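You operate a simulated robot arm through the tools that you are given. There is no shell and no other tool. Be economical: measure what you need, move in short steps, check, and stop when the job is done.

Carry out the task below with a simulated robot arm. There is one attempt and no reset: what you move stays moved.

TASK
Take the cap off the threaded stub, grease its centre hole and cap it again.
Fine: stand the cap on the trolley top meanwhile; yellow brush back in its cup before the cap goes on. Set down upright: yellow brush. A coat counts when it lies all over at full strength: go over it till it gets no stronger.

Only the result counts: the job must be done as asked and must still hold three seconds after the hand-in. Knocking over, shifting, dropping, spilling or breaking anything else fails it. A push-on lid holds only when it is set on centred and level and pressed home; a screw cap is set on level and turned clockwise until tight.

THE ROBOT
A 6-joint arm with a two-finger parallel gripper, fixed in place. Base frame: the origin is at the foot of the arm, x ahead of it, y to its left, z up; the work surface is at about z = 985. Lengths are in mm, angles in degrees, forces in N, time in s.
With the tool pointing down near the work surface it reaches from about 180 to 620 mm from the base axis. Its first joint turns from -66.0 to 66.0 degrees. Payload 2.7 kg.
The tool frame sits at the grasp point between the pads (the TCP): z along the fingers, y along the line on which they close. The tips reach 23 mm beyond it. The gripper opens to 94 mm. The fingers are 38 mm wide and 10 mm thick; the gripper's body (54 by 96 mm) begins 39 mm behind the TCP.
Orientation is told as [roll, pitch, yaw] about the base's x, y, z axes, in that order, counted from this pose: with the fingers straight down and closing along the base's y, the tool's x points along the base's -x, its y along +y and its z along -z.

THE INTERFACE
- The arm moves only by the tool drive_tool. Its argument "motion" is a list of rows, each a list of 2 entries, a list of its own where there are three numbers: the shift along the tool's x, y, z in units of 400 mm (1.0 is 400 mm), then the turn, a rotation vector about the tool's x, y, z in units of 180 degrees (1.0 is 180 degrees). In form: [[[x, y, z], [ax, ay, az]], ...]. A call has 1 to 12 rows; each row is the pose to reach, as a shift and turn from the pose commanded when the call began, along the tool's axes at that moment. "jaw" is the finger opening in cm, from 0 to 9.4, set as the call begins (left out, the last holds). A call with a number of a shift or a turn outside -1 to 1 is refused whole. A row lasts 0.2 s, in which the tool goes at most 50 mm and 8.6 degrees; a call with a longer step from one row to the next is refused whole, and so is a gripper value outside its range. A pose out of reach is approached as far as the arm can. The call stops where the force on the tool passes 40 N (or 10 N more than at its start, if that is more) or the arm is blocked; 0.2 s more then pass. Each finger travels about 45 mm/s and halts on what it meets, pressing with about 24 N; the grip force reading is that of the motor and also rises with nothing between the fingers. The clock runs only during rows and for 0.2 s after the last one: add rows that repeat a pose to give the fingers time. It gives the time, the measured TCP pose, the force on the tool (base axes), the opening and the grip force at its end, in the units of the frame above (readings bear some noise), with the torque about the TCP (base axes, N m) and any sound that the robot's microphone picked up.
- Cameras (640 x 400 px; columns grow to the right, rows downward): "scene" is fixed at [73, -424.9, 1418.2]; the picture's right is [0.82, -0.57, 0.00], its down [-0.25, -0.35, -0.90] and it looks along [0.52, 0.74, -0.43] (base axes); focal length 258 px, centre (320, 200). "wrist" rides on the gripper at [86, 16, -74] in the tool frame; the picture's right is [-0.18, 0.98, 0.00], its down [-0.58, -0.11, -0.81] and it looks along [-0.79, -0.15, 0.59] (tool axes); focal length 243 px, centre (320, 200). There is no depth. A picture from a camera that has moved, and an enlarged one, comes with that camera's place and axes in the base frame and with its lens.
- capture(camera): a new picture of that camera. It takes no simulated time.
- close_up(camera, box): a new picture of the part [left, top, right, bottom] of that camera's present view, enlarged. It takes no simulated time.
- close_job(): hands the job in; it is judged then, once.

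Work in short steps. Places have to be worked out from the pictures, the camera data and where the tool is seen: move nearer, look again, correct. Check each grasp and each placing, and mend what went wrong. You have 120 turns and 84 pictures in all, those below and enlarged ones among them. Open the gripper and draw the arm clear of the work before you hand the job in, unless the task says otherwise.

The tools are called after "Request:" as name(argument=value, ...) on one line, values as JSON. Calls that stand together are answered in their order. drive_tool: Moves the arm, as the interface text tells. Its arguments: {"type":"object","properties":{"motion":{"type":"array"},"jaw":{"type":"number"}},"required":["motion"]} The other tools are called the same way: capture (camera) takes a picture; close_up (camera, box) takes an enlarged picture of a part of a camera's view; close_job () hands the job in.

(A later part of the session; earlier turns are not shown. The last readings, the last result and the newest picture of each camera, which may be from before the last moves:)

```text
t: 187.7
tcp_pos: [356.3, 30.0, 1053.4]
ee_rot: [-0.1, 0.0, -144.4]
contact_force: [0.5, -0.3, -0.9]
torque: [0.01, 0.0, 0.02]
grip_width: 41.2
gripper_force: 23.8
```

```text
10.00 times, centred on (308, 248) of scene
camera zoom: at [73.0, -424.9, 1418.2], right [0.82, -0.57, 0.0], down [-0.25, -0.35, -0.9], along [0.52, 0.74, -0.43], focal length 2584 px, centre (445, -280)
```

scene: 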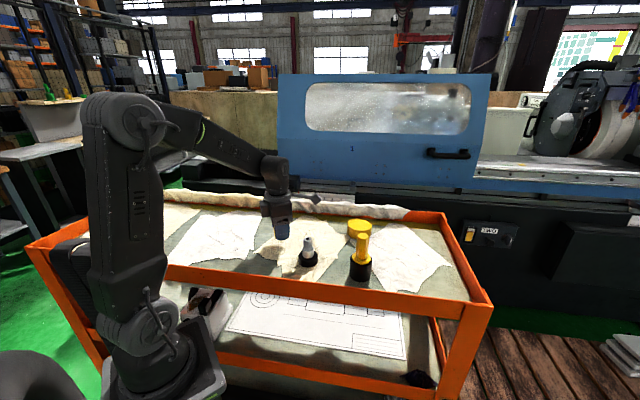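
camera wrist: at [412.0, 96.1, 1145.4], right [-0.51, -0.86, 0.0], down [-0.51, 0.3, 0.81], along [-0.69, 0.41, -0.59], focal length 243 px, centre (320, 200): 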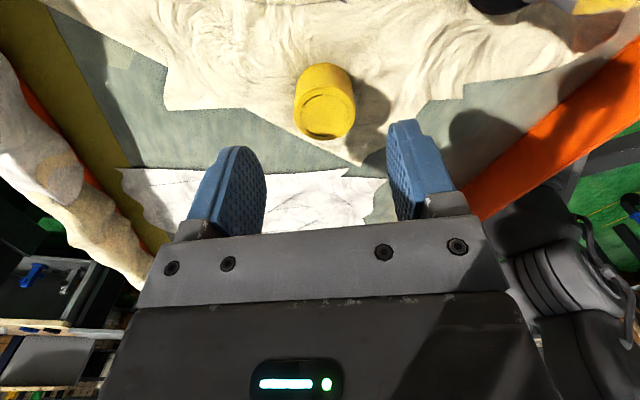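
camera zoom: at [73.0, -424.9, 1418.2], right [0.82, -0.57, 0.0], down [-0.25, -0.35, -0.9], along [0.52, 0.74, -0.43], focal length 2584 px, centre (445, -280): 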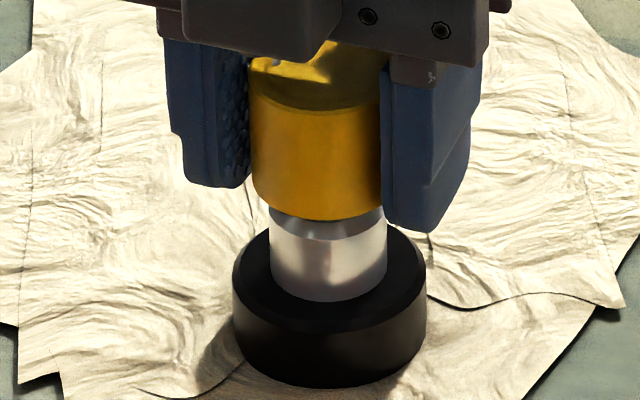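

Well aligned now, and heights show it threads down ~2 mm per 300° (needs ≥430° in all, and lifting undoes it). I set it down again, then do several regrip rounds without lifting.

Request:
drive_tool(motion=[[[0, 0, 0.004], [0, 0, 0]], [[0, 0, 0.007], [0, 0, 0]], [[0, 0, 0.007], [0, 0, 0]]])

Request:
drive_tool(motion=[[[0, 0, 0], [0, 0, 0]], [[0, 0, 0], [0, 0, 0]], [[0, 0, 0], [0, 0, 0]], [[0, 0, 0], [0, 0, -0.045]], [[0, 0, 0], [0, 0, -0.09]], [[0, 0, 0], [0, 0, -0.135]], [[0, 0, 0], [0, 0, -0.18]], [[0, 0, 0], [0, 0, -0.225]], [[0, 0, 0], [0, 0, -0.27]], [[0, 0, 0], [0, 0, -0.315]], [[0, 0, 0], [0, 0, -0.36]], [[0, 0, 0], [0, 0, -0.405]]], jaw=6.0)

Request:
drive_tool(motion=[[[0, 0, 0], [0, 0, -0.047]], [[0, 0, 0], [0, 0, -0.094]], [[0, 0, 0], [0, 0, -0.141]], [[0, 0, 0], [0, 0, -0.188]], [[0, 0, 0], [0, 0, -0.235]], [[0, 0, 0], [0, 0, -0.282]], [[0, 0, 0], [0, 0, -0.329]], [[0, 0, 0], [0, 0, -0.376]], [[0, 0, 0], [0, 0, -0.423]], [[0, 0, 0], [0, 0, -0.47]], [[0, 0, 0], [0, 0, -0.517]], [[0, 0, 0], [0, 0, -0.564]]])

Request:
drive_tool(motion=[[[0, 0, 0], [0, 0, -0.047]], [[0, 0, 0], [0, 0, -0.094]], [[0, 0, 0], [0, 0, -0.141]], [[0, 0, 0], [0, 0, -0.188]], [[0, 0, 0], [0, 0, -0.235]], [[0, 0, 0], [0, 0, -0.282]], [[0, 0, 0], [0, 0, -0.329]], [[0, 0, 0], [0, 0, -0.376]], [[0, 0, 0], [0, 0, -0.423]], [[0, 0, 0], [0, 0, -0.47]], [[0, 0, 0], [0, 0, -0.517]], [[0, 0, 0], [0, 0, -0.564]]])

Request:
drive_tool(motion=[[[0, 0, 0], [0, 0, -0.047]], [[0, 0, 0], [0, 0, -0.094]], [[0, 0, 0], [0, 0, -0.141]], [[0, 0, 0], [0, 0, -0.158]]])

Request:
drive_tool(motion=[[[0, 0, 0], [0, 0, 0]], [[0, 0, 0], [0, 0, 0]], [[0, 0, 0], [0, 0, 0]], [[0, 0, 0.004], [0, 0, 0]], [[0, 0, 0.004], [0, 0, 0]]], jaw=3.0)

```text
t: 188.5
tcp_pos: [355.5, 30.4, 1049.2]
ee_rot: [0.1, 0.0, -144.4]
contact_force: [0.0, 0.4, -0.2]
torque: [-0.01, -0.03, 0.0]
grip_width: 41.2
gripper_force: 23.8
```

```text
t: 191.1
tcp_pos: [356.3, 31.7, 1050.2]
ee_rot: [0.0, 0.0, -71.3]
contact_force: [0.3, -0.5, -0.3]
torque: [0.01, 0.01, 0.04]
grip_width: 60.1
gripper_force: 0.0
```

```text
t: 193.7
tcp_pos: [356.7, 31.2, 1050.8]
ee_rot: [0.0, 0.0, 30.1]
contact_force: [-0.3, -0.3, 0.2]
torque: [0.02, 0.0, 0.03]
grip_width: 60.2
gripper_force: 0.0
```

```text
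t: 196.3
tcp_pos: [356.6, 31.2, 1051.2]
ee_rot: [0.0, 0.0, 131.8]
contact_force: [-0.3, -1.0, 0.2]
torque: [0.0, 0.02, 0.02]
grip_width: 60.0
gripper_force: 0.0
```

```text
t: 197.3
tcp_pos: [356.2, 31.4, 1050.2]
ee_rot: [0.0, 0.0, 160.1]
contact_force: [-0.2, -0.8, -0.8]
torque: [-0.03, 0.02, 0.02]
grip_width: 60.1
gripper_force: 0.1
```

```text
t: 198.5
tcp_pos: [355.6, 31.0, 1048.7]
ee_rot: [0.0, 0.2, 160.0]
contact_force: [-2.1, 1.6, 13.7]
torque: [0.03, -0.02, -0.02]
grip_width: 40.9
gripper_force: 23.9
```

Regripped at 14 N press. Now 300° clockwise following a ~2.3 mm/turn descent.

Request:
drive_tool(motion=[[[0, 0, 0.0002], [0, 0, 0.047]], [[0, 0, 0.0003], [0, 0, 0.094]], [[0, 0, 0.0005], [0, 0, 0.141]], [[0, 0, 0.0006], [0, 0, 0.188]], [[0, 0, 0.0008], [0, 0, 0.235]], [[0, 0, 0.0009], [0, 0, 0.282]], [[0, 0, 0.001], [0, 0, 0.329]], [[0, 0, 0.0012], [0, 0, 0.376]], [[0, 0, 0.0013], [0, 0, 0.423]], [[0, 0, 0.0015], [0, 0, 0.47]], [[0, 0, 0.0016], [0, 0, 0.517]], [[0, 0, 0.0017], [0, 0, 0.564]]])

Request:
drive_tool(motion=[[[0, 0, 0.0006], [0, 0, 0.047]], [[0, 0, 0.0008], [0, 0, 0.094]], [[0, 0, 0.001], [0, 0, 0.141]], [[0, 0, 0.0012], [0, 0, 0.188]], [[0, 0, 0.0014], [0, 0, 0.235]], [[0, 0, 0.0016], [0, 0, 0.282]], [[0, 0, 0.0018], [0, 0, 0.329]], [[0, 0, 0.002], [0, 0, 0.376]], [[0, 0, 0.0022], [0, 0, 0.423]], [[0, 0, 0.0024], [0, 0, 0.47]], [[0, 0, 0.0026], [0, 0, 0.517]], [[0, 0, 0.0027], [0, 0, 0.564]]])

Request:
drive_tool(motion=[[[0, 0, 0.0006], [0, 0, 0.047]], [[0, 0, 0.0008], [0, 0, 0.094]], [[0, 0, 0.001], [0, 0, 0.141]], [[0, 0, 0.0012], [0, 0, 0.188]], [[0, 0, 0.0014], [0, 0, 0.235]], [[0, 0, 0.0016], [0, 0, 0.282]], [[0, 0, 0.0018], [0, 0, 0.329]], [[0, 0, 0.002], [0, 0, 0.376]], [[0, 0, 0.0022], [0, 0, 0.423]], [[0, 0, 0.0024], [0, 0, 0.47]], [[0, 0, 0.0026], [0, 0, 0.517]], [[0, 0, 0.0027], [0, 0, 0.55]]])

```text
t: 201.1
tcp_pos: [355.7, 32.8, 1047.1]
ee_rot: [0.0, 0.0, 58.4]
contact_force: [-0.1, -1.9, 9.7]
torque: [0.01, 0.01, 0.02]
grip_width: 41.2
gripper_force: 23.9
```

```text
t: 203.7
tcp_pos: [354.7, 31.0, 1047.7]
ee_rot: [0.0, 0.0, -43.3]
contact_force: [0.5, 0.2, 8.0]
torque: [0.03, 0.02, 0.05]
grip_width: 41.1
gripper_force: 24.2
```

```text
t: 206.3
tcp_pos: [355.5, 31.3, 1045.6]
ee_rot: [0.0, 0.1, -142.2]
contact_force: [0.9, 1.2, 13.0]
torque: [-0.06, 0.02, 0.02]
grip_width: 40.9
gripper_force: 23.8
```

Round 2: open, unwind, regrip a little higher on the cap.

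Request:
drive_tool(motion=[[[0, 0, 0], [0, 0, 0]], [[0, 0, 0], [0, 0, 0]], [[0, 0, -0.01], [0, 0, 0]], [[0, 0, -0.01], [0, 0, -0.045]], [[0, 0, -0.01], [0, 0, -0.09]], [[0, 0, -0.01], [0, 0, -0.135]], [[0, 0, -0.01], [0, 0, -0.18]], [[0, 0, -0.01], [0, 0, -0.225]], [[0, 0, -0.01], [0, 0, -0.27]], [[0, 0, -0.01], [0, 0, -0.315]], [[0, 0, -0.01], [0, 0, -0.36]], [[0, 0, -0.01], [0, 0, -0.405]]], jaw=6.0)

Request:
drive_tool(motion=[[[0, 0, 0], [0, 0, -0.047]], [[0, 0, 0], [0, 0, -0.094]], [[0, 0, 0], [0, 0, -0.141]], [[0, 0, 0], [0, 0, -0.188]], [[0, 0, 0], [0, 0, -0.235]], [[0, 0, 0], [0, 0, -0.282]], [[0, 0, 0], [0, 0, -0.329]], [[0, 0, 0], [0, 0, -0.376]], [[0, 0, 0], [0, 0, -0.423]], [[0, 0, 0], [0, 0, -0.47]], [[0, 0, 0], [0, 0, -0.517]], [[0, 0, 0], [0, 0, -0.564]]])

Request:
drive_tool(motion=[[[0, 0, 0], [0, 0, -0.047]], [[0, 0, 0], [0, 0, -0.094]], [[0, 0, 0], [0, 0, -0.141]], [[0, 0, 0], [0, 0, -0.188]], [[0, 0, 0], [0, 0, -0.235]], [[0, 0, 0], [0, 0, -0.282]], [[0, 0, 0], [0, 0, -0.329]], [[0, 0, 0], [0, 0, -0.376]], [[0, 0, 0], [0, 0, -0.423]], [[0, 0, 0], [0, 0, -0.47]], [[0, 0, 0], [0, 0, -0.517]], [[0, 0, 0], [0, 0, -0.564]]])

Request:
drive_tool(motion=[[[0, 0, 0], [0, 0, -0.047]], [[0, 0, 0], [0, 0, -0.094]], [[0, 0, 0], [0, 0, -0.14]]])

Request:
drive_tool(motion=[[[0, 0, 0], [0, 0, 0]], [[0, 0, 0], [0, 0, 0]], [[0, 0, 0], [0, 0, 0]], [[0, 0, 0.004], [0, 0, 0]], [[0, 0, 0.005], [0, 0, 0]]], jaw=3.0)

```text
t: 208.9
tcp_pos: [357.2, 32.3, 1050.4]
ee_rot: [-0.1, 0.0, -68.9]
contact_force: [0.4, 0.7, -0.1]
torque: [0.01, -0.02, -0.02]
grip_width: 60.2
gripper_force: 0.0
```

```text
t: 211.5
tcp_pos: [356.2, 31.3, 1050.5]
ee_rot: [0.0, 0.0, 32.5]
contact_force: [0.2, 0.1, 0.3]
torque: [0.0, 0.03, -0.01]
grip_width: 60.4
gripper_force: 0.0
```

```text
t: 214.1
tcp_pos: [356.7, 33.0, 1050.5]
ee_rot: [0.0, 0.0, 134.1]
contact_force: [-0.7, 0.4, -0.5]
torque: [0.01, 0.02, 0.02]
grip_width: 60.0
gripper_force: 0.0
```

```text
t: 214.9
tcp_pos: [356.2, 32.7, 1049.4]
ee_rot: [0.0, -0.1, 159.3]
contact_force: [0.0, -0.5, 0.6]
torque: [0.03, -0.02, 0.0]
grip_width: 60.0
gripper_force: 0.0
```

```text
t: 216.1
tcp_pos: [356.9, 31.7, 1049.0]
ee_rot: [-0.2, 0.2, 159.1]
contact_force: [-4.6, -1.8, 19.3]
torque: [-0.01, -0.03, -0.05]
grip_width: 41.2
gripper_force: 23.6
```

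Pressing 19 N. Turn clockwise in 50–60° pieces, watching torque and sounds.

Request:
drive_tool(motion=[[[0, 0, 0.0002], [0, 0, 0.047]], [[0, 0, 0.0003], [0, 0, 0.094]], [[0, 0, 0.0005], [0, 0, 0.141]], [[0, 0, 0.0006], [0, 0, 0.188]], [[0, 0, 0.0008], [0, 0, 0.235]], [[0, 0, 0.0009], [0, 0, 0.282]], [[0, 0, 0.001], [0, 0, 0.329]]])

Request:
drive_tool(motion=[[[0, 0, 0.0005], [0, 0, 0.047]], [[0, 0, 0.001], [0, 0, 0.094]], [[0, 0, 0.0015], [0, 0, 0.141]], [[0, 0, 0.002], [0, 0, 0.188]], [[0, 0, 0.002], [0, 0, 0.235]], [[0, 0, 0.002], [0, 0, 0.282]], [[0, 0, 0.002], [0, 0, 0.329]]])

Request:
drive_tool(motion=[[[0, 0, 0.0005], [0, 0, 0.047]], [[0, 0, 0.001], [0, 0, 0.094]], [[0, 0, 0.0015], [0, 0, 0.141]], [[0, 0, 0.002], [0, 0, 0.188]], [[0, 0, 0.002], [0, 0, 0.235]], [[0, 0, 0.002], [0, 0, 0.282]], [[0, 0, 0.002], [0, 0, 0.329]]])

Request:
drive_tool(motion=[[[0, 0, 0.0005], [0, 0, 0.047]], [[0, 0, 0.001], [0, 0, 0.094]], [[0, 0, 0.0015], [0, 0, 0.141]], [[0, 0, 0.002], [0, 0, 0.188]], [[0, 0, 0.002], [0, 0, 0.235]], [[0, 0, 0.002], [0, 0, 0.282]], [[0, 0, 0.002], [0, 0, 0.329]]])

Request:
drive_tool(motion=[[[0, 0, 0.0005], [0, 0, 0.047]], [[0, 0, 0.001], [0, 0, 0.094]], [[0, 0, 0.0015], [0, 0, 0.141]], [[0, 0, 0.002], [0, 0, 0.188]], [[0, 0, 0.002], [0, 0, 0.235]], [[0, 0, 0.002], [0, 0, 0.282]], [[0, 0, 0.002], [0, 0, 0.329]]])

```text
t: 217.7
tcp_pos: [356.2, 30.3, 1047.1]
ee_rot: [0.1, 0.0, 99.6]
contact_force: [0.5, -0.6, 6.6]
torque: [-0.01, 0.02, -0.01]
grip_width: 41.0
gripper_force: 23.8
```

```text
t: 219.3
tcp_pos: [356.6, 32.5, 1047.2]
ee_rot: [0.0, -0.1, 40.5]
contact_force: [-1.2, 0.0, 15.7]
torque: [0.01, 0.01, -0.01]
grip_width: 41.1
gripper_force: 23.8
```

```text
t: 220.9
tcp_pos: [355.9, 30.5, 1046.3]
ee_rot: [0.0, 0.0, -18.7]
contact_force: [-1.3, -2.8, 15.3]
torque: [0.05, 0.0, 0.02]
grip_width: 41.4
gripper_force: 24.1
```

```text
t: 222.5
tcp_pos: [356.3, 31.3, 1044.4]
ee_rot: [0.2, 0.0, -77.9]
contact_force: [0.1, -1.5, 14.5]
torque: [0.0, -0.01, 0.01]
grip_width: 41.2
gripper_force: 23.9
```

```text
t: 224.1
tcp_pos: [356.8, 32.3, 1044.6]
ee_rot: [0.2, 0.1, -137.0]
contact_force: [2.0, -0.3, 16.5]
torque: [-0.01, 0.0, 0.02]
grip_width: 41.1
gripper_force: 24.0
```

~600° clockwise done in this set. Gentle hold test: raise 4 mm total (unload + ~1.5 mm).

Request:
drive_tool(motion=[[[0, 0, -0.004], [0, 0, 0]], [[0, 0, -0.008], [0, 0, 0]], [[0, 0, -0.01], [0, 0, 0]], [[0, 0, -0.01], [0, 0, 0]]])

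```text
t: 225.1
tcp_pos: [355.7, 31.2, 1046.5]
ee_rot: [0.0, 0.0, -137.0]
contact_force: [0.4, 0.7, 0.1]
torque: [0.03, -0.04, 0.0]
grip_width: 41.4
gripper_force: 23.7
```

Fz again shows no load. I use the last picture to see the actual state at this 2 mm raise.

Request:
close_up(camera="scene", box=[290, 228, 325, 268])

```text
10.00 times, centred on (308, 248) of scene
camera zoom: at [73.0, -424.9, 1418.2], right [0.82, -0.57, 0.0], down [-0.25, -0.35, -0.9], along [0.52, 0.74, -0.43], focal length 2584 px, centre (445, -280)
```

zoom: 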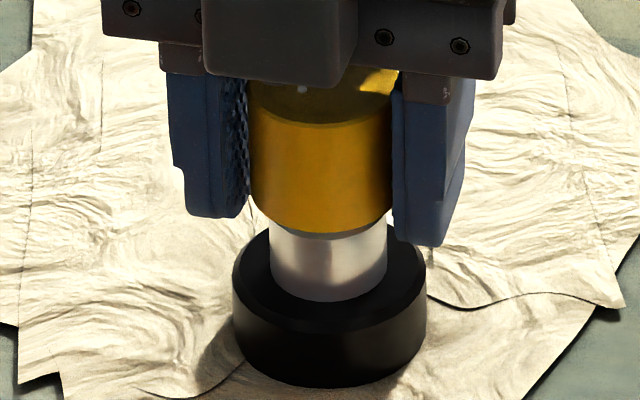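

The cap is centred and at nearly closed height yet still free, so pressing it straight down seems to bypass the thread start. I'll lift it ~7 mm, wind back to yaw ~160 while holding it, then come down in a slow clockwise helix without pressing, watching for thread pull.

Request:
drive_tool(motion=[[[0, 0, -0.006], [0, 0, 0]], [[0, 0, -0.012], [0, 0, 0]], [[0, 0, -0.0175], [0, 0, 0]], [[0, 0, -0.0175], [0, 0, -0.045]], [[0, 0, -0.0175], [0, 0, -0.09]], [[0, 0, -0.0175], [0, 0, -0.135]], [[0, 0, -0.0175], [0, 0, -0.18]], [[0, 0, -0.0175], [0, 0, -0.225]], [[0, 0, -0.0175], [0, 0, -0.27]], [[0, 0, -0.0175], [0, 0, -0.315]], [[0, 0, -0.0175], [0, 0, -0.36]], [[0, 0, -0.0175], [0, 0, -0.405]]])

Request:
drive_tool(motion=[[[0, 0, 0], [0, 0, -0.047]], [[0, 0, 0], [0, 0, -0.094]], [[0, 0, 0], [0, 0, -0.141]], [[0, 0, 0], [0, 0, -0.188]], [[0, 0, 0], [0, 0, -0.235]], [[0, 0, 0], [0, 0, -0.282]], [[0, 0, 0], [0, 0, -0.329]], [[0, 0, 0], [0, 0, -0.376]], [[0, 0, 0], [0, 0, -0.423]], [[0, 0, 0], [0, 0, -0.47]], [[0, 0, 0], [0, 0, -0.517]], [[0, 0, 0], [0, 0, -0.564]]])

Request:
drive_tool(motion=[[[0, 0, 0], [0, 0, -0.047]], [[0, 0, 0], [0, 0, -0.094]], [[0, 0, 0], [0, 0, -0.141]], [[0, 0, 0], [0, 0, -0.188]], [[0, 0, 0], [0, 0, -0.235]], [[0, 0, 0], [0, 0, -0.282]], [[0, 0, 0], [0, 0, -0.329]], [[0, 0, 0], [0, 0, -0.376]], [[0, 0, 0], [0, 0, -0.423]], [[0, 0, 0], [0, 0, -0.47]], [[0, 0, 0], [0, 0, -0.517]], [[0, 0, 0], [0, 0, -0.564]]])

Request:
drive_tool(motion=[[[0, 0, 0], [0, 0, -0.047]], [[0, 0, 0], [0, 0, -0.094]], [[0, 0, 0], [0, 0, -0.118]]])

```text
t: 227.7
tcp_pos: [357.3, 31.8, 1055.8]
ee_rot: [0.1, -0.1, -63.8]
contact_force: [0.4, 0.0, -0.1]
torque: [0.01, -0.01, -0.02]
grip_width: 41.1
gripper_force: 23.9
```

```text
t: 230.3
tcp_pos: [355.2, 33.1, 1056.6]
ee_rot: [0.0, 0.0, 37.5]
contact_force: [-1.1, -0.5, -1.4]
torque: [0.01, 0.02, 0.02]
grip_width: 41.1
gripper_force: 24.3
```

```text
t: 232.9
tcp_pos: [356.1, 32.8, 1055.3]
ee_rot: [0.0, 0.1, 139.1]
contact_force: [0.7, 0.1, 0.3]
torque: [0.0, 0.01, 0.0]
grip_width: 41.3
gripper_force: 24.6
```

```text
t: 233.7
tcp_pos: [356.3, 32.4, 1055.4]
ee_rot: [0.0, 0.1, 160.3]
contact_force: [0.3, -1.0, -1.4]
torque: [-0.01, -0.03, -0.01]
grip_width: 41.4
gripper_force: 23.7
```

Now I feel for first contact from above in 0.8 mm steps, without turning.

Request:
drive_tool(motion=[[[0, 0, 0.005], [0, 0, 0]], [[0, 0, 0.008], [0, 0, 0]], [[0, 0, 0.008], [0, 0, 0]]])

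Request:
drive_tool(motion=[[[0, 0, 0.002], [0, 0, 0]], [[0, 0, 0.002], [0, 0, 0]]])

Request:
drive_tool(motion=[[[0, 0, 0.002], [0, 0, 0]], [[0, 0, 0.002], [0, 0, 0]]])

Request:
drive_tool(motion=[[[0, 0, 0.002], [0, 0, 0]], [[0, 0, 0.002], [0, 0, 0]]])

```text
t: 234.5
tcp_pos: [357.1, 30.8, 1051.3]
ee_rot: [0.0, 0.0, 160.2]
contact_force: [-0.5, -0.3, -1.2]
torque: [-0.03, 0.01, -0.02]
grip_width: 41.3
gripper_force: 23.7
```

```text
t: 235.1
tcp_pos: [357.6, 30.8, 1051.4]
ee_rot: [0.0, 0.0, 160.2]
contact_force: [0.6, -0.6, 0.6]
torque: [0.05, -0.04, -0.01]
grip_width: 41.2
gripper_force: 24.2
```

```text
t: 235.7
tcp_pos: [356.9, 31.4, 1050.6]
ee_rot: [0.0, 0.0, 160.1]
contact_force: [-0.3, -1.0, 0.5]
torque: [-0.02, -0.02, -0.02]
grip_width: 41.4
gripper_force: 24.4
```

```text
t: 236.3
tcp_pos: [356.4, 31.6, 1049.2]
ee_rot: [-0.2, 0.1, 160.2]
contact_force: [0.6, 0.1, 0.1]
torque: [-0.02, 0.0, 0.0]
grip_width: 41.3
gripper_force: 23.7
```

Request:
drive_tool(motion=[[[0, 0, 0.0015], [0, 0, 0]], [[0, 0, 0.0015], [0, 0, 0]]])

Request:
drive_tool(motion=[[[0, 0, 0.0015], [0, 0, 0]], [[0, 0, 0.0015], [0, 0, 0]]])

Request:
drive_tool(motion=[[[0, 0, 0.0015], [0, 0, 0]], [[0, 0, 0.0015], [0, 0, 0]]])

```text
t: 236.9
tcp_pos: [356.8, 32.0, 1049.4]
ee_rot: [0.0, 0.0, 160.2]
contact_force: [0.1, 0.8, -0.8]
torque: [-0.02, 0.02, 0.0]
grip_width: 41.2
gripper_force: 24.4
```

```text
t: 237.5
tcp_pos: [357.6, 32.0, 1049.2]
ee_rot: [0.0, 0.0, 160.2]
contact_force: [0.5, 0.5, 0.4]
torque: [0.0, 0.01, 0.03]
grip_width: 41.1
gripper_force: 23.8
```

```text
t: 238.1
tcp_pos: [356.4, 31.7, 1047.8]
ee_rot: [0.0, 0.2, 160.2]
contact_force: [-0.5, -0.4, 0.5]
torque: [-0.02, -0.02, 0.0]
grip_width: 41.5
gripper_force: 23.8
```

No contact down to almost closed height, so nothing blocks it. I raise 7 mm again and descend in a clockwise helix with no press, reading Fz each segment.

Request:
drive_tool(motion=[[[0, 0, -0.007], [0, 0, 0]], [[0, 0, -0.014], [0, 0, 0]], [[0, 0, -0.0175], [0, 0, 0]], [[0, 0, -0.0175], [0, 0, 0]]])

Request:
drive_tool(motion=[[[0, 0, 0.0006], [0, 0, 0.045]], [[0, 0, 0.0012], [0, 0, 0.09]], [[0, 0, 0.0018], [0, 0, 0.135]], [[0, 0, 0.0024], [0, 0, 0.18]], [[0, 0, 0.003], [0, 0, 0.225]], [[0, 0, 0.0036], [0, 0, 0.27]]])

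Request:
drive_tool(motion=[[[0, 0, 0.0006], [0, 0, 0.045]], [[0, 0, 0.0012], [0, 0, 0.09]], [[0, 0, 0.0018], [0, 0, 0.135]], [[0, 0, 0.0024], [0, 0, 0.18]], [[0, 0, 0.003], [0, 0, 0.225]], [[0, 0, 0.0036], [0, 0, 0.27]]])

Request:
drive_tool(motion=[[[0, 0, 0.0006], [0, 0, 0.045]], [[0, 0, 0.0012], [0, 0, 0.09]], [[0, 0, 0.0018], [0, 0, 0.135]], [[0, 0, 0.0024], [0, 0, 0.18]], [[0, 0, 0.003], [0, 0, 0.225]], [[0, 0, 0.0036], [0, 0, 0.27]]])

Request:
drive_tool(motion=[[[0, 0, 0.0006], [0, 0, 0.045]], [[0, 0, 0.0012], [0, 0, 0.09]], [[0, 0, 0.0018], [0, 0, 0.135]], [[0, 0, 0.0024], [0, 0, 0.18]], [[0, 0, 0.003], [0, 0, 0.225]], [[0, 0, 0.0036], [0, 0, 0.27]]])

Request:
drive_tool(motion=[[[0, 0, 0.0006], [0, 0, 0.045]], [[0, 0, 0.0012], [0, 0, 0.09]], [[0, 0, 0.0018], [0, 0, 0.135]], [[0, 0, 0.0024], [0, 0, 0.18]], [[0, 0, 0.003], [0, 0, 0.225]], [[0, 0, 0.0036], [0, 0, 0.27]]])

Request:
drive_tool(motion=[[[0, 0, 0.0006], [0, 0, 0.045]], [[0, 0, 0.0012], [0, 0, 0.09]], [[0, 0, 0.0018], [0, 0, 0.135]], [[0, 0, 0.0024], [0, 0, 0.18]], [[0, 0, 0.003], [0, 0, 0.225]], [[0, 0, 0.0036], [0, 0, 0.27]]])

```text
t: 239.1
tcp_pos: [356.3, 31.5, 1055.2]
ee_rot: [0.0, 0.1, 160.2]
contact_force: [-1.0, 0.8, 0.1]
torque: [0.02, -0.01, 0.0]
grip_width: 41.0
gripper_force: 23.8
```

```text
t: 240.5
tcp_pos: [356.3, 31.9, 1052.8]
ee_rot: [0.0, 0.0, 111.5]
contact_force: [0.0, 0.1, 0.1]
torque: [0.02, -0.02, -0.01]
grip_width: 41.0
gripper_force: 23.8
```

```text
t: 241.9
tcp_pos: [356.0, 31.7, 1051.6]
ee_rot: [0.0, 0.0, 62.8]
contact_force: [0.2, -0.3, -1.0]
torque: [-0.01, 0.0, 0.01]
grip_width: 41.0
gripper_force: 24.3
```

```text
t: 243.3
tcp_pos: [357.7, 31.0, 1049.3]
ee_rot: [0.0, 0.0, 14.2]
contact_force: [0.1, 0.0, -1.6]
torque: [0.0, -0.01, -0.01]
grip_width: 41.3
gripper_force: 24.2
```

```text
t: 244.7
tcp_pos: [356.3, 31.6, 1047.6]
ee_rot: [0.0, 0.0, -34.4]
contact_force: [0.9, -0.1, -0.3]
torque: [-0.02, 0.01, 0.0]
grip_width: 41.1
gripper_force: 24.1
```

```text
t: 246.1
tcp_pos: [357.3, 30.2, 1047.8]
ee_rot: [0.0, 0.0, -83.1]
contact_force: [0.4, 0.0, -0.4]
torque: [-0.01, -0.02, 0.02]
grip_width: 41.3
gripper_force: 23.7
```

```text
t: 247.5
tcp_pos: [355.8, 30.6, 1045.8]
ee_rot: [0.0, -0.1, -131.6]
contact_force: [0.8, 0.5, 0.4]
torque: [0.01, 0.0, -0.02]
grip_width: 40.9
gripper_force: 24.5
```

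No pull during the free helix. Possibly my hard pressing made the base spin with the cap; next I try at the seat with only light contact. I apply a small centring shift (−0.35, −0.6), release, unwind, regrip and feel for light contact.

Request:
drive_tool(motion=[[[-0.0017, 0.0003, 0], [0, 0, 0]], [[-0.0017, 0.0003, 0.001], [0, 0, 0]]])

Request:
drive_tool(motion=[[[0, 0, 0], [0, 0, 0]], [[0, 0, 0], [0, 0, 0]], [[0, 0, -0.012], [0, 0, 0]], [[0, 0, -0.012], [0, 0, -0.045]], [[0, 0, -0.012], [0, 0, -0.09]], [[0, 0, -0.012], [0, 0, -0.135]], [[0, 0, -0.012], [0, 0, -0.18]], [[0, 0, -0.012], [0, 0, -0.225]], [[0, 0, -0.012], [0, 0, -0.27]], [[0, 0, -0.012], [0, 0, -0.315]], [[0, 0, -0.012], [0, 0, -0.36]], [[0, 0, -0.012], [0, 0, -0.405]]], jaw=6.0)

Request:
drive_tool(motion=[[[0, 0, 0], [0, 0, 0]], [[0, 0, 0], [0, 0, 0]], [[0, 0, 0], [0, 0, 0]]], jaw=3.0)

Request:
drive_tool(motion=[[[0, 0, 0], [0, 0, 0]], [[0, 0, 0], [0, 0, 0]], [[0, 0, 0], [0, 0, -0.045]], [[0, 0, 0], [0, 0, -0.09]], [[0, 0, 0], [0, 0, -0.135]], [[0, 0, 0], [0, 0, -0.18]], [[0, 0, 0], [0, 0, -0.225]], [[0, 0, 0], [0, 0, -0.27]], [[0, 0, 0], [0, 0, -0.315]], [[0, 0, 0], [0, 0, -0.36]], [[0, 0, 0], [0, 0, -0.405]], [[0, 0, 0], [0, 0, -0.45]]], jaw=6.0)

Request:
drive_tool(motion=[[[0, 0, 0], [0, 0, -0.047]], [[0, 0, 0], [0, 0, -0.094]], [[0, 0, 0], [0, 0, -0.141]], [[0, 0, 0], [0, 0, -0.188]], [[0, 0, 0], [0, 0, -0.235]], [[0, 0, 0], [0, 0, -0.282]], [[0, 0, 0], [0, 0, -0.329]], [[0, 0, 0], [0, 0, -0.376]], [[0, 0, 0], [0, 0, -0.423]], [[0, 0, 0], [0, 0, -0.47]], [[0, 0, 0], [0, 0, -0.517]], [[0, 0, 0], [0, 0, -0.564]]])

Request:
drive_tool(motion=[[[0, 0, 0], [0, 0, -0.047]], [[0, 0, 0], [0, 0, -0.094]], [[0, 0, 0], [0, 0, -0.141]], [[0, 0, 0], [0, 0, -0.188]]])

Request:
drive_tool(motion=[[[0, 0, 0], [0, 0, 0]], [[0, 0, 0], [0, 0, 0]], [[0, 0, 0], [0, 0, 0]], [[0, 0, 0.001], [0, 0, 0]], [[0, 0, 0.001], [0, 0, 0]]], jaw=3.0)

```text
t: 248.1
tcp_pos: [356.5, 30.9, 1046.0]
ee_rot: [0.0, 0.0, -131.5]
contact_force: [-0.5, -0.1, -0.3]
torque: [0.0, 0.0, -0.03]
grip_width: 41.0
gripper_force: 23.6
```

```text
t: 250.7
tcp_pos: [355.1, 30.3, 1051.0]
ee_rot: [0.0, 0.0, -58.2]
contact_force: [0.2, -0.1, -0.4]
torque: [-0.02, 0.02, 0.03]
grip_width: 60.0
gripper_force: 0.1
```

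```text
t: 251.5
tcp_pos: [356.0, 30.5, 1051.2]
ee_rot: [0.0, 0.0, -58.5]
contact_force: [0.3, 0.3, 0.1]
torque: [0.02, 0.02, -0.01]
grip_width: 41.2
gripper_force: 24.2
```

```text
t: 254.1
tcp_pos: [354.4, 32.1, 1051.8]
ee_rot: [0.0, 0.0, 22.7]
contact_force: [-0.1, 0.1, 0.5]
torque: [0.0, 0.0, 0.02]
grip_width: 60.3
gripper_force: 0.0
```

```text
t: 256.7
tcp_pos: [356.5, 30.6, 1050.5]
ee_rot: [0.0, 0.0, 124.2]
contact_force: [-0.9, -0.4, 0.2]
torque: [-0.02, -0.01, 0.01]
grip_width: 59.9
gripper_force: 0.1
```

```text
t: 257.7
tcp_pos: [357.0, 31.2, 1049.9]
ee_rot: [0.0, 0.0, 158.0]
contact_force: [-0.1, 0.0, 0.4]
torque: [0.0, -0.01, 0.01]
grip_width: 60.1
gripper_force: 0.1
```

```text
t: 258.9
tcp_pos: [357.0, 31.2, 1051.0]
ee_rot: [0.0, 0.1, 157.9]
contact_force: [1.4, -1.0, 1.2]
torque: [0.0, 0.01, 0.0]
grip_width: 40.9
gripper_force: 23.9
```

The cap is at natural rest with ~1–2 N. I turn clockwise in segments with no added press, watching Fz for thread pull.

Request:
drive_tool(motion=[[[0, 0, 0], [0, 0, 0.045]], [[0, 0, 0], [0, 0, 0.09]], [[0, 0, 0], [0, 0, 0.135]], [[0, 0, 0], [0, 0, 0.18]], [[0, 0, 0], [0, 0, 0.225]], [[0, 0, 0], [0, 0, 0.27]]])

Request:
drive_tool(motion=[[[0, 0, 0], [0, 0, 0.045]], [[0, 0, 0], [0, 0, 0.09]], [[0, 0, 0], [0, 0, 0.135]], [[0, 0, 0], [0, 0, 0.18]], [[0, 0, 0], [0, 0, 0.225]], [[0, 0, 0], [0, 0, 0.27]]])

Request:
drive_tool(motion=[[[0, 0, 0], [0, 0, 0.045]], [[0, 0, 0], [0, 0, 0.09]], [[0, 0, 0], [0, 0, 0.135]], [[0, 0, 0], [0, 0, 0.18]], [[0, 0, 0], [0, 0, 0.225]], [[0, 0, 0], [0, 0, 0.27]]])

Request:
drive_tool(motion=[[[0, 0, 0], [0, 0, 0.045]], [[0, 0, 0], [0, 0, 0.09]], [[0, 0, 0], [0, 0, 0.135]], [[0, 0, 0], [0, 0, 0.18]], [[0, 0, 0], [0, 0, 0.225]], [[0, 0, 0], [0, 0, 0.27]]])

Request:
drive_tool(motion=[[[0, 0, 0], [0, 0, 0.045]], [[0, 0, 0], [0, 0, 0.09]], [[0, 0, 0], [0, 0, 0.135]], [[0, 0, 0], [0, 0, 0.18]], [[0, 0, 0], [0, 0, 0.225]], [[0, 0, 0], [0, 0, 0.27]]])

```text
t: 260.3
tcp_pos: [356.5, 32.3, 1050.5]
ee_rot: [0.0, 0.1, 109.0]
contact_force: [-0.8, -0.5, 3.7]
torque: [0.01, 0.0, 0.01]
grip_width: 41.4
gripper_force: 24.6
```

```text
t: 261.7
tcp_pos: [355.4, 32.0, 1050.9]
ee_rot: [0.0, 0.0, 60.5]
contact_force: [0.3, 0.0, 1.6]
torque: [0.01, 0.0, -0.01]
grip_width: 41.4
gripper_force: 24.0
```

```text
t: 263.1
tcp_pos: [355.6, 30.9, 1051.7]
ee_rot: [0.1, 0.0, 11.9]
contact_force: [0.2, 0.9, -0.3]
torque: [0.05, -0.04, 0.0]
grip_width: 41.2
gripper_force: 24.4
```

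```text
t: 264.5
tcp_pos: [356.4, 31.7, 1050.4]
ee_rot: [0.0, 0.0, -36.7]
contact_force: [-0.1, 0.1, 0.3]
torque: [-0.02, -0.04, 0.03]
grip_width: 41.4
gripper_force: 24.0
```

```text
t: 265.9
tcp_pos: [356.2, 30.3, 1049.9]
ee_rot: [0.0, 0.0, -85.3]
contact_force: [1.7, 1.9, 0.3]
torque: [-0.01, -0.03, 0.02]
grip_width: 41.0
gripper_force: 24.2
```

The load faded from ~4 to 0 N as it turned: the cap is working down. I keep light contact by lowering a little and continue clockwise to the wrist limit.

Request:
drive_tool(motion=[[[0, 0, 0.0015], [0, 0, 0]], [[0, 0, 0.0015], [0, 0, 0.045]], [[0, 0, 0.0015], [0, 0, 0.09]], [[0, 0, 0.0015], [0, 0, 0.135]], [[0, 0, 0.0015], [0, 0, 0.18]], [[0, 0, 0.0015], [0, 0, 0.225]], [[0, 0, 0.0015], [0, 0, 0.27]], [[0, 0, 0.0015], [0, 0, 0.315]]])

Request:
drive_tool(motion=[[[0, 0, 0], [0, 0, 0]], [[0, 0, 0], [0, 0, 0]], [[0, 0, 0], [0, 0, 0]], [[0, 0, 0], [0, 0, -0.045]], [[0, 0, 0], [0, 0, -0.09]], [[0, 0, 0], [0, 0, -0.135]], [[0, 0, 0], [0, 0, -0.18]], [[0, 0, 0], [0, 0, -0.225]], [[0, 0, 0], [0, 0, -0.27]], [[0, 0, 0], [0, 0, -0.315]], [[0, 0, 0], [0, 0, -0.36]], [[0, 0, 0], [0, 0, -0.405]]], jaw=6.0)

Request:
drive_tool(motion=[[[0, 0, 0], [0, 0, -0.047]], [[0, 0, 0], [0, 0, -0.094]], [[0, 0, 0], [0, 0, -0.141]], [[0, 0, 0], [0, 0, -0.188]], [[0, 0, 0], [0, 0, -0.235]], [[0, 0, 0], [0, 0, -0.282]], [[0, 0, 0], [0, 0, -0.329]], [[0, 0, 0], [0, 0, -0.376]], [[0, 0, 0], [0, 0, -0.423]], [[0, 0, 0], [0, 0, -0.47]], [[0, 0, 0], [0, 0, -0.517]], [[0, 0, 0], [0, 0, -0.564]]])

Request:
drive_tool(motion=[[[0, 0, 0], [0, 0, -0.047]], [[0, 0, 0], [0, 0, -0.094]], [[0, 0, 0], [0, 0, -0.141]], [[0, 0, 0], [0, 0, -0.188]], [[0, 0, 0], [0, 0, -0.235]], [[0, 0, 0], [0, 0, -0.282]], [[0, 0, 0], [0, 0, -0.329]], [[0, 0, 0], [0, 0, -0.376]], [[0, 0, 0], [0, 0, -0.423]], [[0, 0, 0], [0, 0, -0.47]], [[0, 0, 0], [0, 0, -0.517]], [[0, 0, 0], [0, 0, -0.564]]])

Request:
drive_tool(motion=[[[0, 0, 0], [0, 0, -0.047]], [[0, 0, 0], [0, 0, -0.094]], [[0, 0, 0], [0, 0, -0.14]]])

Request:
drive_tool(motion=[[[0, 0, 0], [0, 0, 0]], [[0, 0, 0], [0, 0, 0]], [[0, 0, 0], [0, 0, 0]], [[0, 0, 0.0015], [0, 0, 0]], [[0, 0, 0.0015], [0, 0, 0]]], jaw=3.0)

```text
t: 267.7
tcp_pos: [356.5, 31.0, 1051.7]
ee_rot: [0.1, 0.2, -141.9]
contact_force: [0.4, 1.2, 10.4]
torque: [0.01, 0.02, 0.0]
grip_width: 41.1
gripper_force: 24.3
```

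```text
t: 270.3
tcp_pos: [356.0, 32.0, 1050.5]
ee_rot: [-0.1, 0.0, -68.8]
contact_force: [0.1, 0.6, -0.3]
torque: [0.01, 0.02, -0.01]
grip_width: 59.9
gripper_force: 0.0
```

```text
t: 272.9
tcp_pos: [355.9, 31.9, 1049.4]
ee_rot: [-0.1, -0.1, 32.8]
contact_force: [-0.6, 0.1, -0.4]
torque: [-0.04, 0.0, 0.01]
grip_width: 60.0
gripper_force: 0.1
```

```text
t: 275.5
tcp_pos: [355.3, 31.6, 1050.3]
ee_rot: [0.0, 0.1, 134.4]
contact_force: [-0.5, -0.5, -0.1]
torque: [0.01, 0.02, 0.01]
grip_width: 59.7
gripper_force: 0.0
```

```text
t: 276.3
tcp_pos: [356.2, 31.8, 1048.9]
ee_rot: [0.0, 0.0, 159.5]
contact_force: [0.2, -0.9, -0.3]
torque: [0.04, 0.0, -0.05]
grip_width: 59.9
gripper_force: 0.1
```

```text
t: 277.5
tcp_pos: [356.4, 31.2, 1048.5]
ee_rot: [0.0, 0.0, 159.3]
contact_force: [0.2, 0.8, 0.2]
torque: [-0.01, 0.05, -0.01]
grip_width: 41.0
gripper_force: 24.0
```

Regripped. Continue clockwise in segments with slight descent to keep light contact.

Request:
drive_tool(motion=[[[0, 0, 0.0015], [0, 0, 0]], [[0, 0, 0.0015], [0, 0, 0.045]], [[0, 0, 0.0015], [0, 0, 0.09]], [[0, 0, 0.0015], [0, 0, 0.135]], [[0, 0, 0.0015], [0, 0, 0.18]], [[0, 0, 0.0015], [0, 0, 0.225]], [[0, 0, 0.0015], [0, 0, 0.27]], [[0, 0, 0.0015], [0, 0, 0.315]]])

Request:
drive_tool(motion=[[[0, 0, 0.001], [0, 0, 0]], [[0, 0, 0.001], [0, 0, 0.045]], [[0, 0, 0.001], [0, 0, 0.09]], [[0, 0, 0.001], [0, 0, 0.135]], [[0, 0, 0.001], [0, 0, 0.18]], [[0, 0, 0.001], [0, 0, 0.225]], [[0, 0, 0.001], [0, 0, 0.27]], [[0, 0, 0.001], [0, 0, 0.315]]])

Request:
drive_tool(motion=[[[0, 0, 0.001], [0, 0, 0]], [[0, 0, 0.001], [0, 0, 0.045]], [[0, 0, 0.001], [0, 0, 0.09]], [[0, 0, 0.001], [0, 0, 0.135]], [[0, 0, 0.001], [0, 0, 0.18]], [[0, 0, 0.001], [0, 0, 0.225]], [[0, 0, 0.001], [0, 0, 0.27]], [[0, 0, 0.001], [0, 0, 0.315]]])

Request:
drive_tool(motion=[[[0, 0, 0.001], [0, 0, 0]], [[0, 0, 0.001], [0, 0, 0.045]], [[0, 0, 0.001], [0, 0, 0.09]], [[0, 0, 0.001], [0, 0, 0.135]], [[0, 0, 0.001], [0, 0, 0.18]], [[0, 0, 0.001], [0, 0, 0.225]], [[0, 0, 0.001], [0, 0, 0.27]], [[0, 0, 0.001], [0, 0, 0.315]]])

Request:
drive_tool(motion=[[[0, 0, 0.001], [0, 0, 0]], [[0, 0, 0.001], [0, 0, 0.045]], [[0, 0, 0.001], [0, 0, 0.09]], [[0, 0, 0.001], [0, 0, 0.135]], [[0, 0, 0.001], [0, 0, 0.18]], [[0, 0, 0.001], [0, 0, 0.225]], [[0, 0, 0.001], [0, 0, 0.27]], [[0, 0, 0.001], [0, 0, 0.315]]])

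```text
t: 279.3
tcp_pos: [356.6, 30.3, 1050.0]
ee_rot: [-0.1, -0.1, 102.5]
contact_force: [-1.0, -1.1, 14.5]
torque: [-0.01, 0.01, 0.0]
grip_width: 41.2
gripper_force: 24.2
```

```text
t: 281.1
tcp_pos: [356.6, 29.9, 1047.8]
ee_rot: [0.0, 0.0, 45.8]
contact_force: [1.1, -1.7, 18.0]
torque: [-0.01, 0.04, 0.01]
grip_width: 41.4
gripper_force: 23.6
```

```text
t: 282.9
tcp_pos: [355.5, 31.0, 1047.2]
ee_rot: [0.1, 0.1, -11.0]
contact_force: [-0.2, 1.0, 1.8]
torque: [-0.02, 0.0, 0.01]
grip_width: 40.7
gripper_force: 24.0
```

```text
t: 284.7
tcp_pos: [356.3, 30.3, 1048.7]
ee_rot: [0.0, 0.0, -67.6]
contact_force: [-0.4, -0.4, 0.6]
torque: [-0.02, 0.0, 0.01]
grip_width: 40.9
gripper_force: 24.0
```

```text
t: 286.5
tcp_pos: [356.4, 31.2, 1047.3]
ee_rot: [0.0, 0.0, -124.4]
contact_force: [0.3, -0.2, 0.4]
torque: [-0.05, -0.02, -0.01]
grip_width: 40.9
gripper_force: 24.0
```

Fz rose to 18 N then dropped to ~0 while I kept descending ~2.5 mm/turn: it looks like the thread has caught and the cap follows the pitch. I continue: a bit more, then release, unwind, regrip without vertical pull.

Request:
drive_tool(motion=[[[0, 0, 0.0002], [0, 0, 0.045]], [[0, 0, 0.0004], [0, 0, 0.09]], [[0, 0, 0.0006], [0, 0, 0.12]], [[0, 0, 0.0006], [0, 0, 0.12]]])

Request:
drive_tool(motion=[[[0, 0, 0], [0, 0, 0]], [[0, 0, 0], [0, 0, 0]], [[0, 0, 0], [0, 0, 0]], [[0, 0, 0], [0, 0, -0.045]], [[0, 0, 0], [0, 0, -0.09]], [[0, 0, 0], [0, 0, -0.135]], [[0, 0, 0], [0, 0, -0.18]], [[0, 0, 0], [0, 0, -0.225]], [[0, 0, 0], [0, 0, -0.27]], [[0, 0, 0], [0, 0, -0.315]], [[0, 0, 0], [0, 0, -0.36]], [[0, 0, 0], [0, 0, -0.405]]], jaw=6.0)

Request:
drive_tool(motion=[[[0, 0, 0], [0, 0, -0.047]], [[0, 0, 0], [0, 0, -0.094]], [[0, 0, 0], [0, 0, -0.141]], [[0, 0, 0], [0, 0, -0.188]], [[0, 0, 0], [0, 0, -0.235]], [[0, 0, 0], [0, 0, -0.282]], [[0, 0, 0], [0, 0, -0.329]], [[0, 0, 0], [0, 0, -0.376]], [[0, 0, 0], [0, 0, -0.423]], [[0, 0, 0], [0, 0, -0.47]], [[0, 0, 0], [0, 0, -0.517]], [[0, 0, 0], [0, 0, -0.564]]])

Request:
drive_tool(motion=[[[0, 0, 0], [0, 0, -0.047]], [[0, 0, 0], [0, 0, -0.094]], [[0, 0, 0], [0, 0, -0.141]], [[0, 0, 0], [0, 0, -0.188]], [[0, 0, 0], [0, 0, -0.235]], [[0, 0, 0], [0, 0, -0.282]], [[0, 0, 0], [0, 0, -0.329]], [[0, 0, 0], [0, 0, -0.376]], [[0, 0, 0], [0, 0, -0.423]], [[0, 0, 0], [0, 0, -0.47]], [[0, 0, 0], [0, 0, -0.517]], [[0, 0, 0], [0, 0, -0.564]]])

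Request:
drive_tool(motion=[[[0, 0, 0], [0, 0, -0.047]], [[0, 0, 0], [0, 0, -0.094]], [[0, 0, 0], [0, 0, -0.141]]])

Request:
drive_tool(motion=[[[0, 0, 0], [0, 0, 0]], [[0, 0, 0], [0, 0, 0]], [[0, 0, 0], [0, 0, 0]], [[0, 0, 0], [0, 0, 0]]], jaw=3.0)

```text
t: 287.5
tcp_pos: [355.8, 32.6, 1047.0]
ee_rot: [0.0, 0.1, -145.8]
contact_force: [-0.6, 0.1, 2.9]
torque: [-0.02, 0.01, -0.04]
grip_width: 41.1
gripper_force: 24.1
```

```text
t: 290.1
tcp_pos: [356.5, 31.9, 1048.2]
ee_rot: [0.1, 0.0, -72.7]
contact_force: [0.7, 0.6, -0.3]
torque: [-0.01, -0.01, -0.02]
grip_width: 60.1
gripper_force: 0.1
```

```text
t: 292.7
tcp_pos: [356.2, 31.5, 1047.6]
ee_rot: [0.0, 0.0, 28.8]
contact_force: [0.0, -0.3, 0.3]
torque: [-0.02, -0.02, -0.03]
grip_width: 60.3
gripper_force: 0.1
```

```text
t: 295.3
tcp_pos: [355.1, 30.5, 1046.1]
ee_rot: [0.0, 0.1, 130.4]
contact_force: [-0.4, 0.0, 0.4]
torque: [-0.01, -0.03, -0.02]
grip_width: 59.9
gripper_force: 0.0
```

```text
t: 296.1
tcp_pos: [356.0, 31.6, 1046.4]
ee_rot: [0.0, 0.0, 155.7]
contact_force: [1.0, 0.5, 0.3]
torque: [-0.02, -0.05, 0.04]
grip_width: 60.1
gripper_force: 0.0
```

```text
t: 297.1
tcp_pos: [355.5, 30.8, 1046.9]
ee_rot: [0.0, 0.0, 155.6]
contact_force: [-0.2, -0.2, -0.2]
torque: [0.0, -0.03, -0.03]
grip_width: 41.0
gripper_force: 23.9
```

Now clockwise at constant height: thread pull would show as negative Fz, tightness as torque.

Request:
drive_tool(motion=[[[0, 0, 0], [0, 0, 0.045]], [[0, 0, 0], [0, 0, 0.09]], [[0, 0, 0], [0, 0, 0.135]], [[0, 0, 0], [0, 0, 0.18]], [[0, 0, 0], [0, 0, 0.225]], [[0, 0, 0], [0, 0, 0.27]], [[0, 0, 0], [0, 0, 0.315]]])

Request:
drive_tool(motion=[[[0, 0, 0], [0, 0, 0.045]], [[0, 0, 0], [0, 0, 0.09]], [[0, 0, 0], [0, 0, 0.135]], [[0, 0, 0], [0, 0, 0.18]], [[0, 0, 0], [0, 0, 0.225]], [[0, 0, 0], [0, 0, 0.27]], [[0, 0, 0], [0, 0, 0.315]]])

Request:
drive_tool(motion=[[[0, 0, 0.002], [0, 0, 0]], [[0, 0, 0.002], [0, 0, 0.045]], [[0, 0, 0.002], [0, 0, 0.09]], [[0, 0, 0.002], [0, 0, 0.135]], [[0, 0, 0.002], [0, 0, 0.18]], [[0, 0, 0.002], [0, 0, 0.225]], [[0, 0, 0.002], [0, 0, 0.27]], [[0, 0, 0.002], [0, 0, 0.315]]])

```text
t: 298.7
tcp_pos: [356.0, 30.9, 1047.4]
ee_rot: [0.0, 0.0, 98.7]
contact_force: [-0.9, 0.7, 0.1]
torque: [-0.01, 0.0, 0.0]
grip_width: 41.1
gripper_force: 24.4
```

```text
t: 300.3
tcp_pos: [355.1, 32.1, 1047.5]
ee_rot: [0.0, -0.1, 42.0]
contact_force: [1.0, -0.2, -0.2]
torque: [0.01, -0.03, 0.01]
grip_width: 41.2
gripper_force: 23.9
```

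```text
t: 302.1
tcp_pos: [355.3, 31.4, 1046.1]
ee_rot: [0.0, -0.1, -14.8]
contact_force: [2.3, 1.1, 14.2]
torque: [0.0, 0.04, 0.04]
grip_width: 41.2
gripper_force: 24.2
```

Light contact 14 N now. Continue clockwise with tiny descents to the limit, then a 2-step hold test.

Request:
drive_tool(motion=[[[0, 0, 0.0005], [0, 0, 0.045]], [[0, 0, 0.0005], [0, 0, 0.09]], [[0, 0, 0.001], [0, 0, 0.135]], [[0, 0, 0.001], [0, 0, 0.18]], [[0, 0, 0.001], [0, 0, 0.225]], [[0, 0, 0.001], [0, 0, 0.27]], [[0, 0, 0.001], [0, 0, 0.315]]])

Request:
drive_tool(motion=[[[0, 0, 0.0005], [0, 0, 0.045]], [[0, 0, 0.0005], [0, 0, 0.09]], [[0, 0, 0.001], [0, 0, 0.135]], [[0, 0, 0.001], [0, 0, 0.18]], [[0, 0, 0.001], [0, 0, 0.225]], [[0, 0, 0.001], [0, 0, 0.27]], [[0, 0, 0.001], [0, 0, 0.315]], [[0, 0, 0.001], [0, 0, 0.36]], [[0, 0, 0.001], [0, 0, 0.405]]])

Request:
drive_tool(motion=[[[0, 0, -0.004], [0, 0, 0]], [[0, 0, -0.008], [0, 0, 0]], [[0, 0, -0.008], [0, 0, 0]]])

```text
t: 303.7
tcp_pos: [354.8, 30.6, 1045.8]
ee_rot: [-0.1, 0.0, -71.3]
contact_force: [0.5, -0.8, 3.5]
torque: [0.01, -0.01, 0.02]
grip_width: 41.0
gripper_force: 23.7
```

```text
t: 305.7
tcp_pos: [355.7, 31.2, 1045.9]
ee_rot: [0.1, 0.0, -144.3]
contact_force: [1.1, -0.8, 11.5]
torque: [0.04, 0.0, 0.03]
grip_width: 41.1
gripper_force: 24.0
```

```text
t: 306.5
tcp_pos: [355.6, 29.9, 1047.8]
ee_rot: [0.1, -0.1, -144.2]
contact_force: [-0.2, 0.5, 0.3]
torque: [0.0, 0.02, -0.01]
grip_width: 41.2
gripper_force: 24.1
```

Heights vary with lateral offset, suggesting a conical seat; heavy pressing likely makes the base co-rotate. Plan: press to centre, release, unwind, regrip, press to centre again, then unload to light contact for turning.

Request:
drive_tool(motion=[[[0, 0, 0.004], [0, 0, 0]], [[0, 0, 0.008], [0, 0, 0]], [[0, 0, 0.009], [0, 0, 0]]])

Request:
drive_tool(motion=[[[0, 0, 0], [0, 0, 0]], [[0, 0, 0], [0, 0, 0]], [[0, 0, -0.005], [0, 0, 0]], [[0, 0, -0.005], [0, 0, -0.045]], [[0, 0, -0.005], [0, 0, -0.09]], [[0, 0, -0.005], [0, 0, -0.135]], [[0, 0, -0.005], [0, 0, -0.18]], [[0, 0, -0.005], [0, 0, -0.225]], [[0, 0, -0.005], [0, 0, -0.27]], [[0, 0, -0.005], [0, 0, -0.315]], [[0, 0, -0.005], [0, 0, -0.36]], [[0, 0, -0.005], [0, 0, -0.38]]], jaw=6.0)

Request:
drive_tool(motion=[[[0, 0, 0], [0, 0, -0.047]], [[0, 0, 0], [0, 0, -0.094]], [[0, 0, 0], [0, 0, -0.12]]])

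Request:
drive_tool(motion=[[[0, 0, 0], [0, 0, 0]], [[0, 0, 0], [0, 0, 0]], [[0, 0, 0], [0, 0, 0]], [[0, 0, 0.004], [0, 0, 0]], [[0, 0, 0.005], [0, 0, 0]]], jaw=3.0)

Request:
drive_tool(motion=[[[0, 0, 0], [0, 0, 0]], [[0, 0, 0], [0, 0, 0]], [[0, 0, 0], [0, 0, -0.047]], [[0, 0, 0], [0, 0, -0.094]], [[0, 0, 0], [0, 0, -0.141]], [[0, 0, 0], [0, 0, -0.188]], [[0, 0, 0], [0, 0, -0.235]], [[0, 0, 0], [0, 0, -0.282]], [[0, 0, 0], [0, 0, -0.329]], [[0, 0, 0], [0, 0, -0.376]], [[0, 0, 0], [0, 0, -0.423]], [[0, 0, 0], [0, 0, -0.47]]], jaw=6.0)

Request:
drive_tool(motion=[[[0, 0, 0], [0, 0, -0.047]], [[0, 0, 0], [0, 0, -0.094]], [[0, 0, 0], [0, 0, -0.141]], [[0, 0, 0], [0, 0, -0.188]], [[0, 0, 0], [0, 0, -0.235]], [[0, 0, 0], [0, 0, -0.282]], [[0, 0, 0], [0, 0, -0.329]], [[0, 0, 0], [0, 0, -0.376]], [[0, 0, 0], [0, 0, -0.423]], [[0, 0, 0], [0, 0, -0.47]], [[0, 0, 0], [0, 0, -0.517]], [[0, 0, 0], [0, 0, -0.564]]])

Request:
drive_tool(motion=[[[0, 0, 0], [0, 0, -0.047]], [[0, 0, 0], [0, 0, -0.094]], [[0, 0, 0], [0, 0, -0.14]]])

Request:
drive_tool(motion=[[[0, 0, 0], [0, 0, 0]], [[0, 0, 0], [0, 0, 0]], [[0, 0, 0], [0, 0, 0]], [[0, 0, 0.003], [0, 0, 0]], [[0, 0, 0.003], [0, 0, 0]]], jaw=3.0)

```text
t: 307.3
tcp_pos: [356.1, 30.5, 1046.9]
ee_rot: [0.1, 0.1, -144.2]
contact_force: [0.3, -0.4, 4.6]
torque: [-0.01, 0.0, -0.01]
grip_width: 41.1
gripper_force: 24.1
```

```text
t: 309.9
tcp_pos: [355.8, 31.3, 1047.6]
ee_rot: [0.0, 0.0, -75.8]
contact_force: [0.2, 0.1, 1.6]
torque: [-0.02, 0.02, 0.02]
grip_width: 60.1
gripper_force: 0.0
```

```text
t: 310.7
tcp_pos: [355.7, 32.3, 1048.6]
ee_rot: [0.0, 0.1, -54.0]
contact_force: [0.5, 0.2, 0.4]
torque: [0.01, 0.01, -0.02]
grip_width: 59.9
gripper_force: 0.0
```

```text
t: 311.9
tcp_pos: [354.9, 30.9, 1045.7]
ee_rot: [0.2, -0.1, -54.3]
contact_force: [-2.2, -1.5, 16.1]
torque: [0.01, -0.09, -0.01]
grip_width: 41.1
gripper_force: 23.7
```

```text
t: 314.5
tcp_pos: [356.7, 31.8, 1044.4]
ee_rot: [0.0, 0.0, 30.6]
contact_force: [0.6, 0.8, -0.1]
torque: [-0.04, -0.03, 0.02]
grip_width: 60.0
gripper_force: 0.1
```

```text
t: 317.1
tcp_pos: [356.9, 32.9, 1044.3]
ee_rot: [-0.1, 0.0, 132.1]
contact_force: [-0.4, 0.3, -0.1]
torque: [0.01, -0.01, 0.01]
grip_width: 59.7
gripper_force: 0.0
```

```text
t: 317.9
tcp_pos: [356.9, 31.7, 1044.2]
ee_rot: [0.0, 0.0, 157.4]
contact_force: [-0.5, -0.7, 0.3]
torque: [-0.02, 0.01, -0.01]
grip_width: 60.0
gripper_force: 0.0
```

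```text
t: 319.1
tcp_pos: [357.0, 30.9, 1043.8]
ee_rot: [0.0, 0.1, 157.2]
contact_force: [-2.6, 1.8, 7.8]
torque: [-0.01, 0.0, 0.0]
grip_width: 41.2
gripper_force: 23.9
```

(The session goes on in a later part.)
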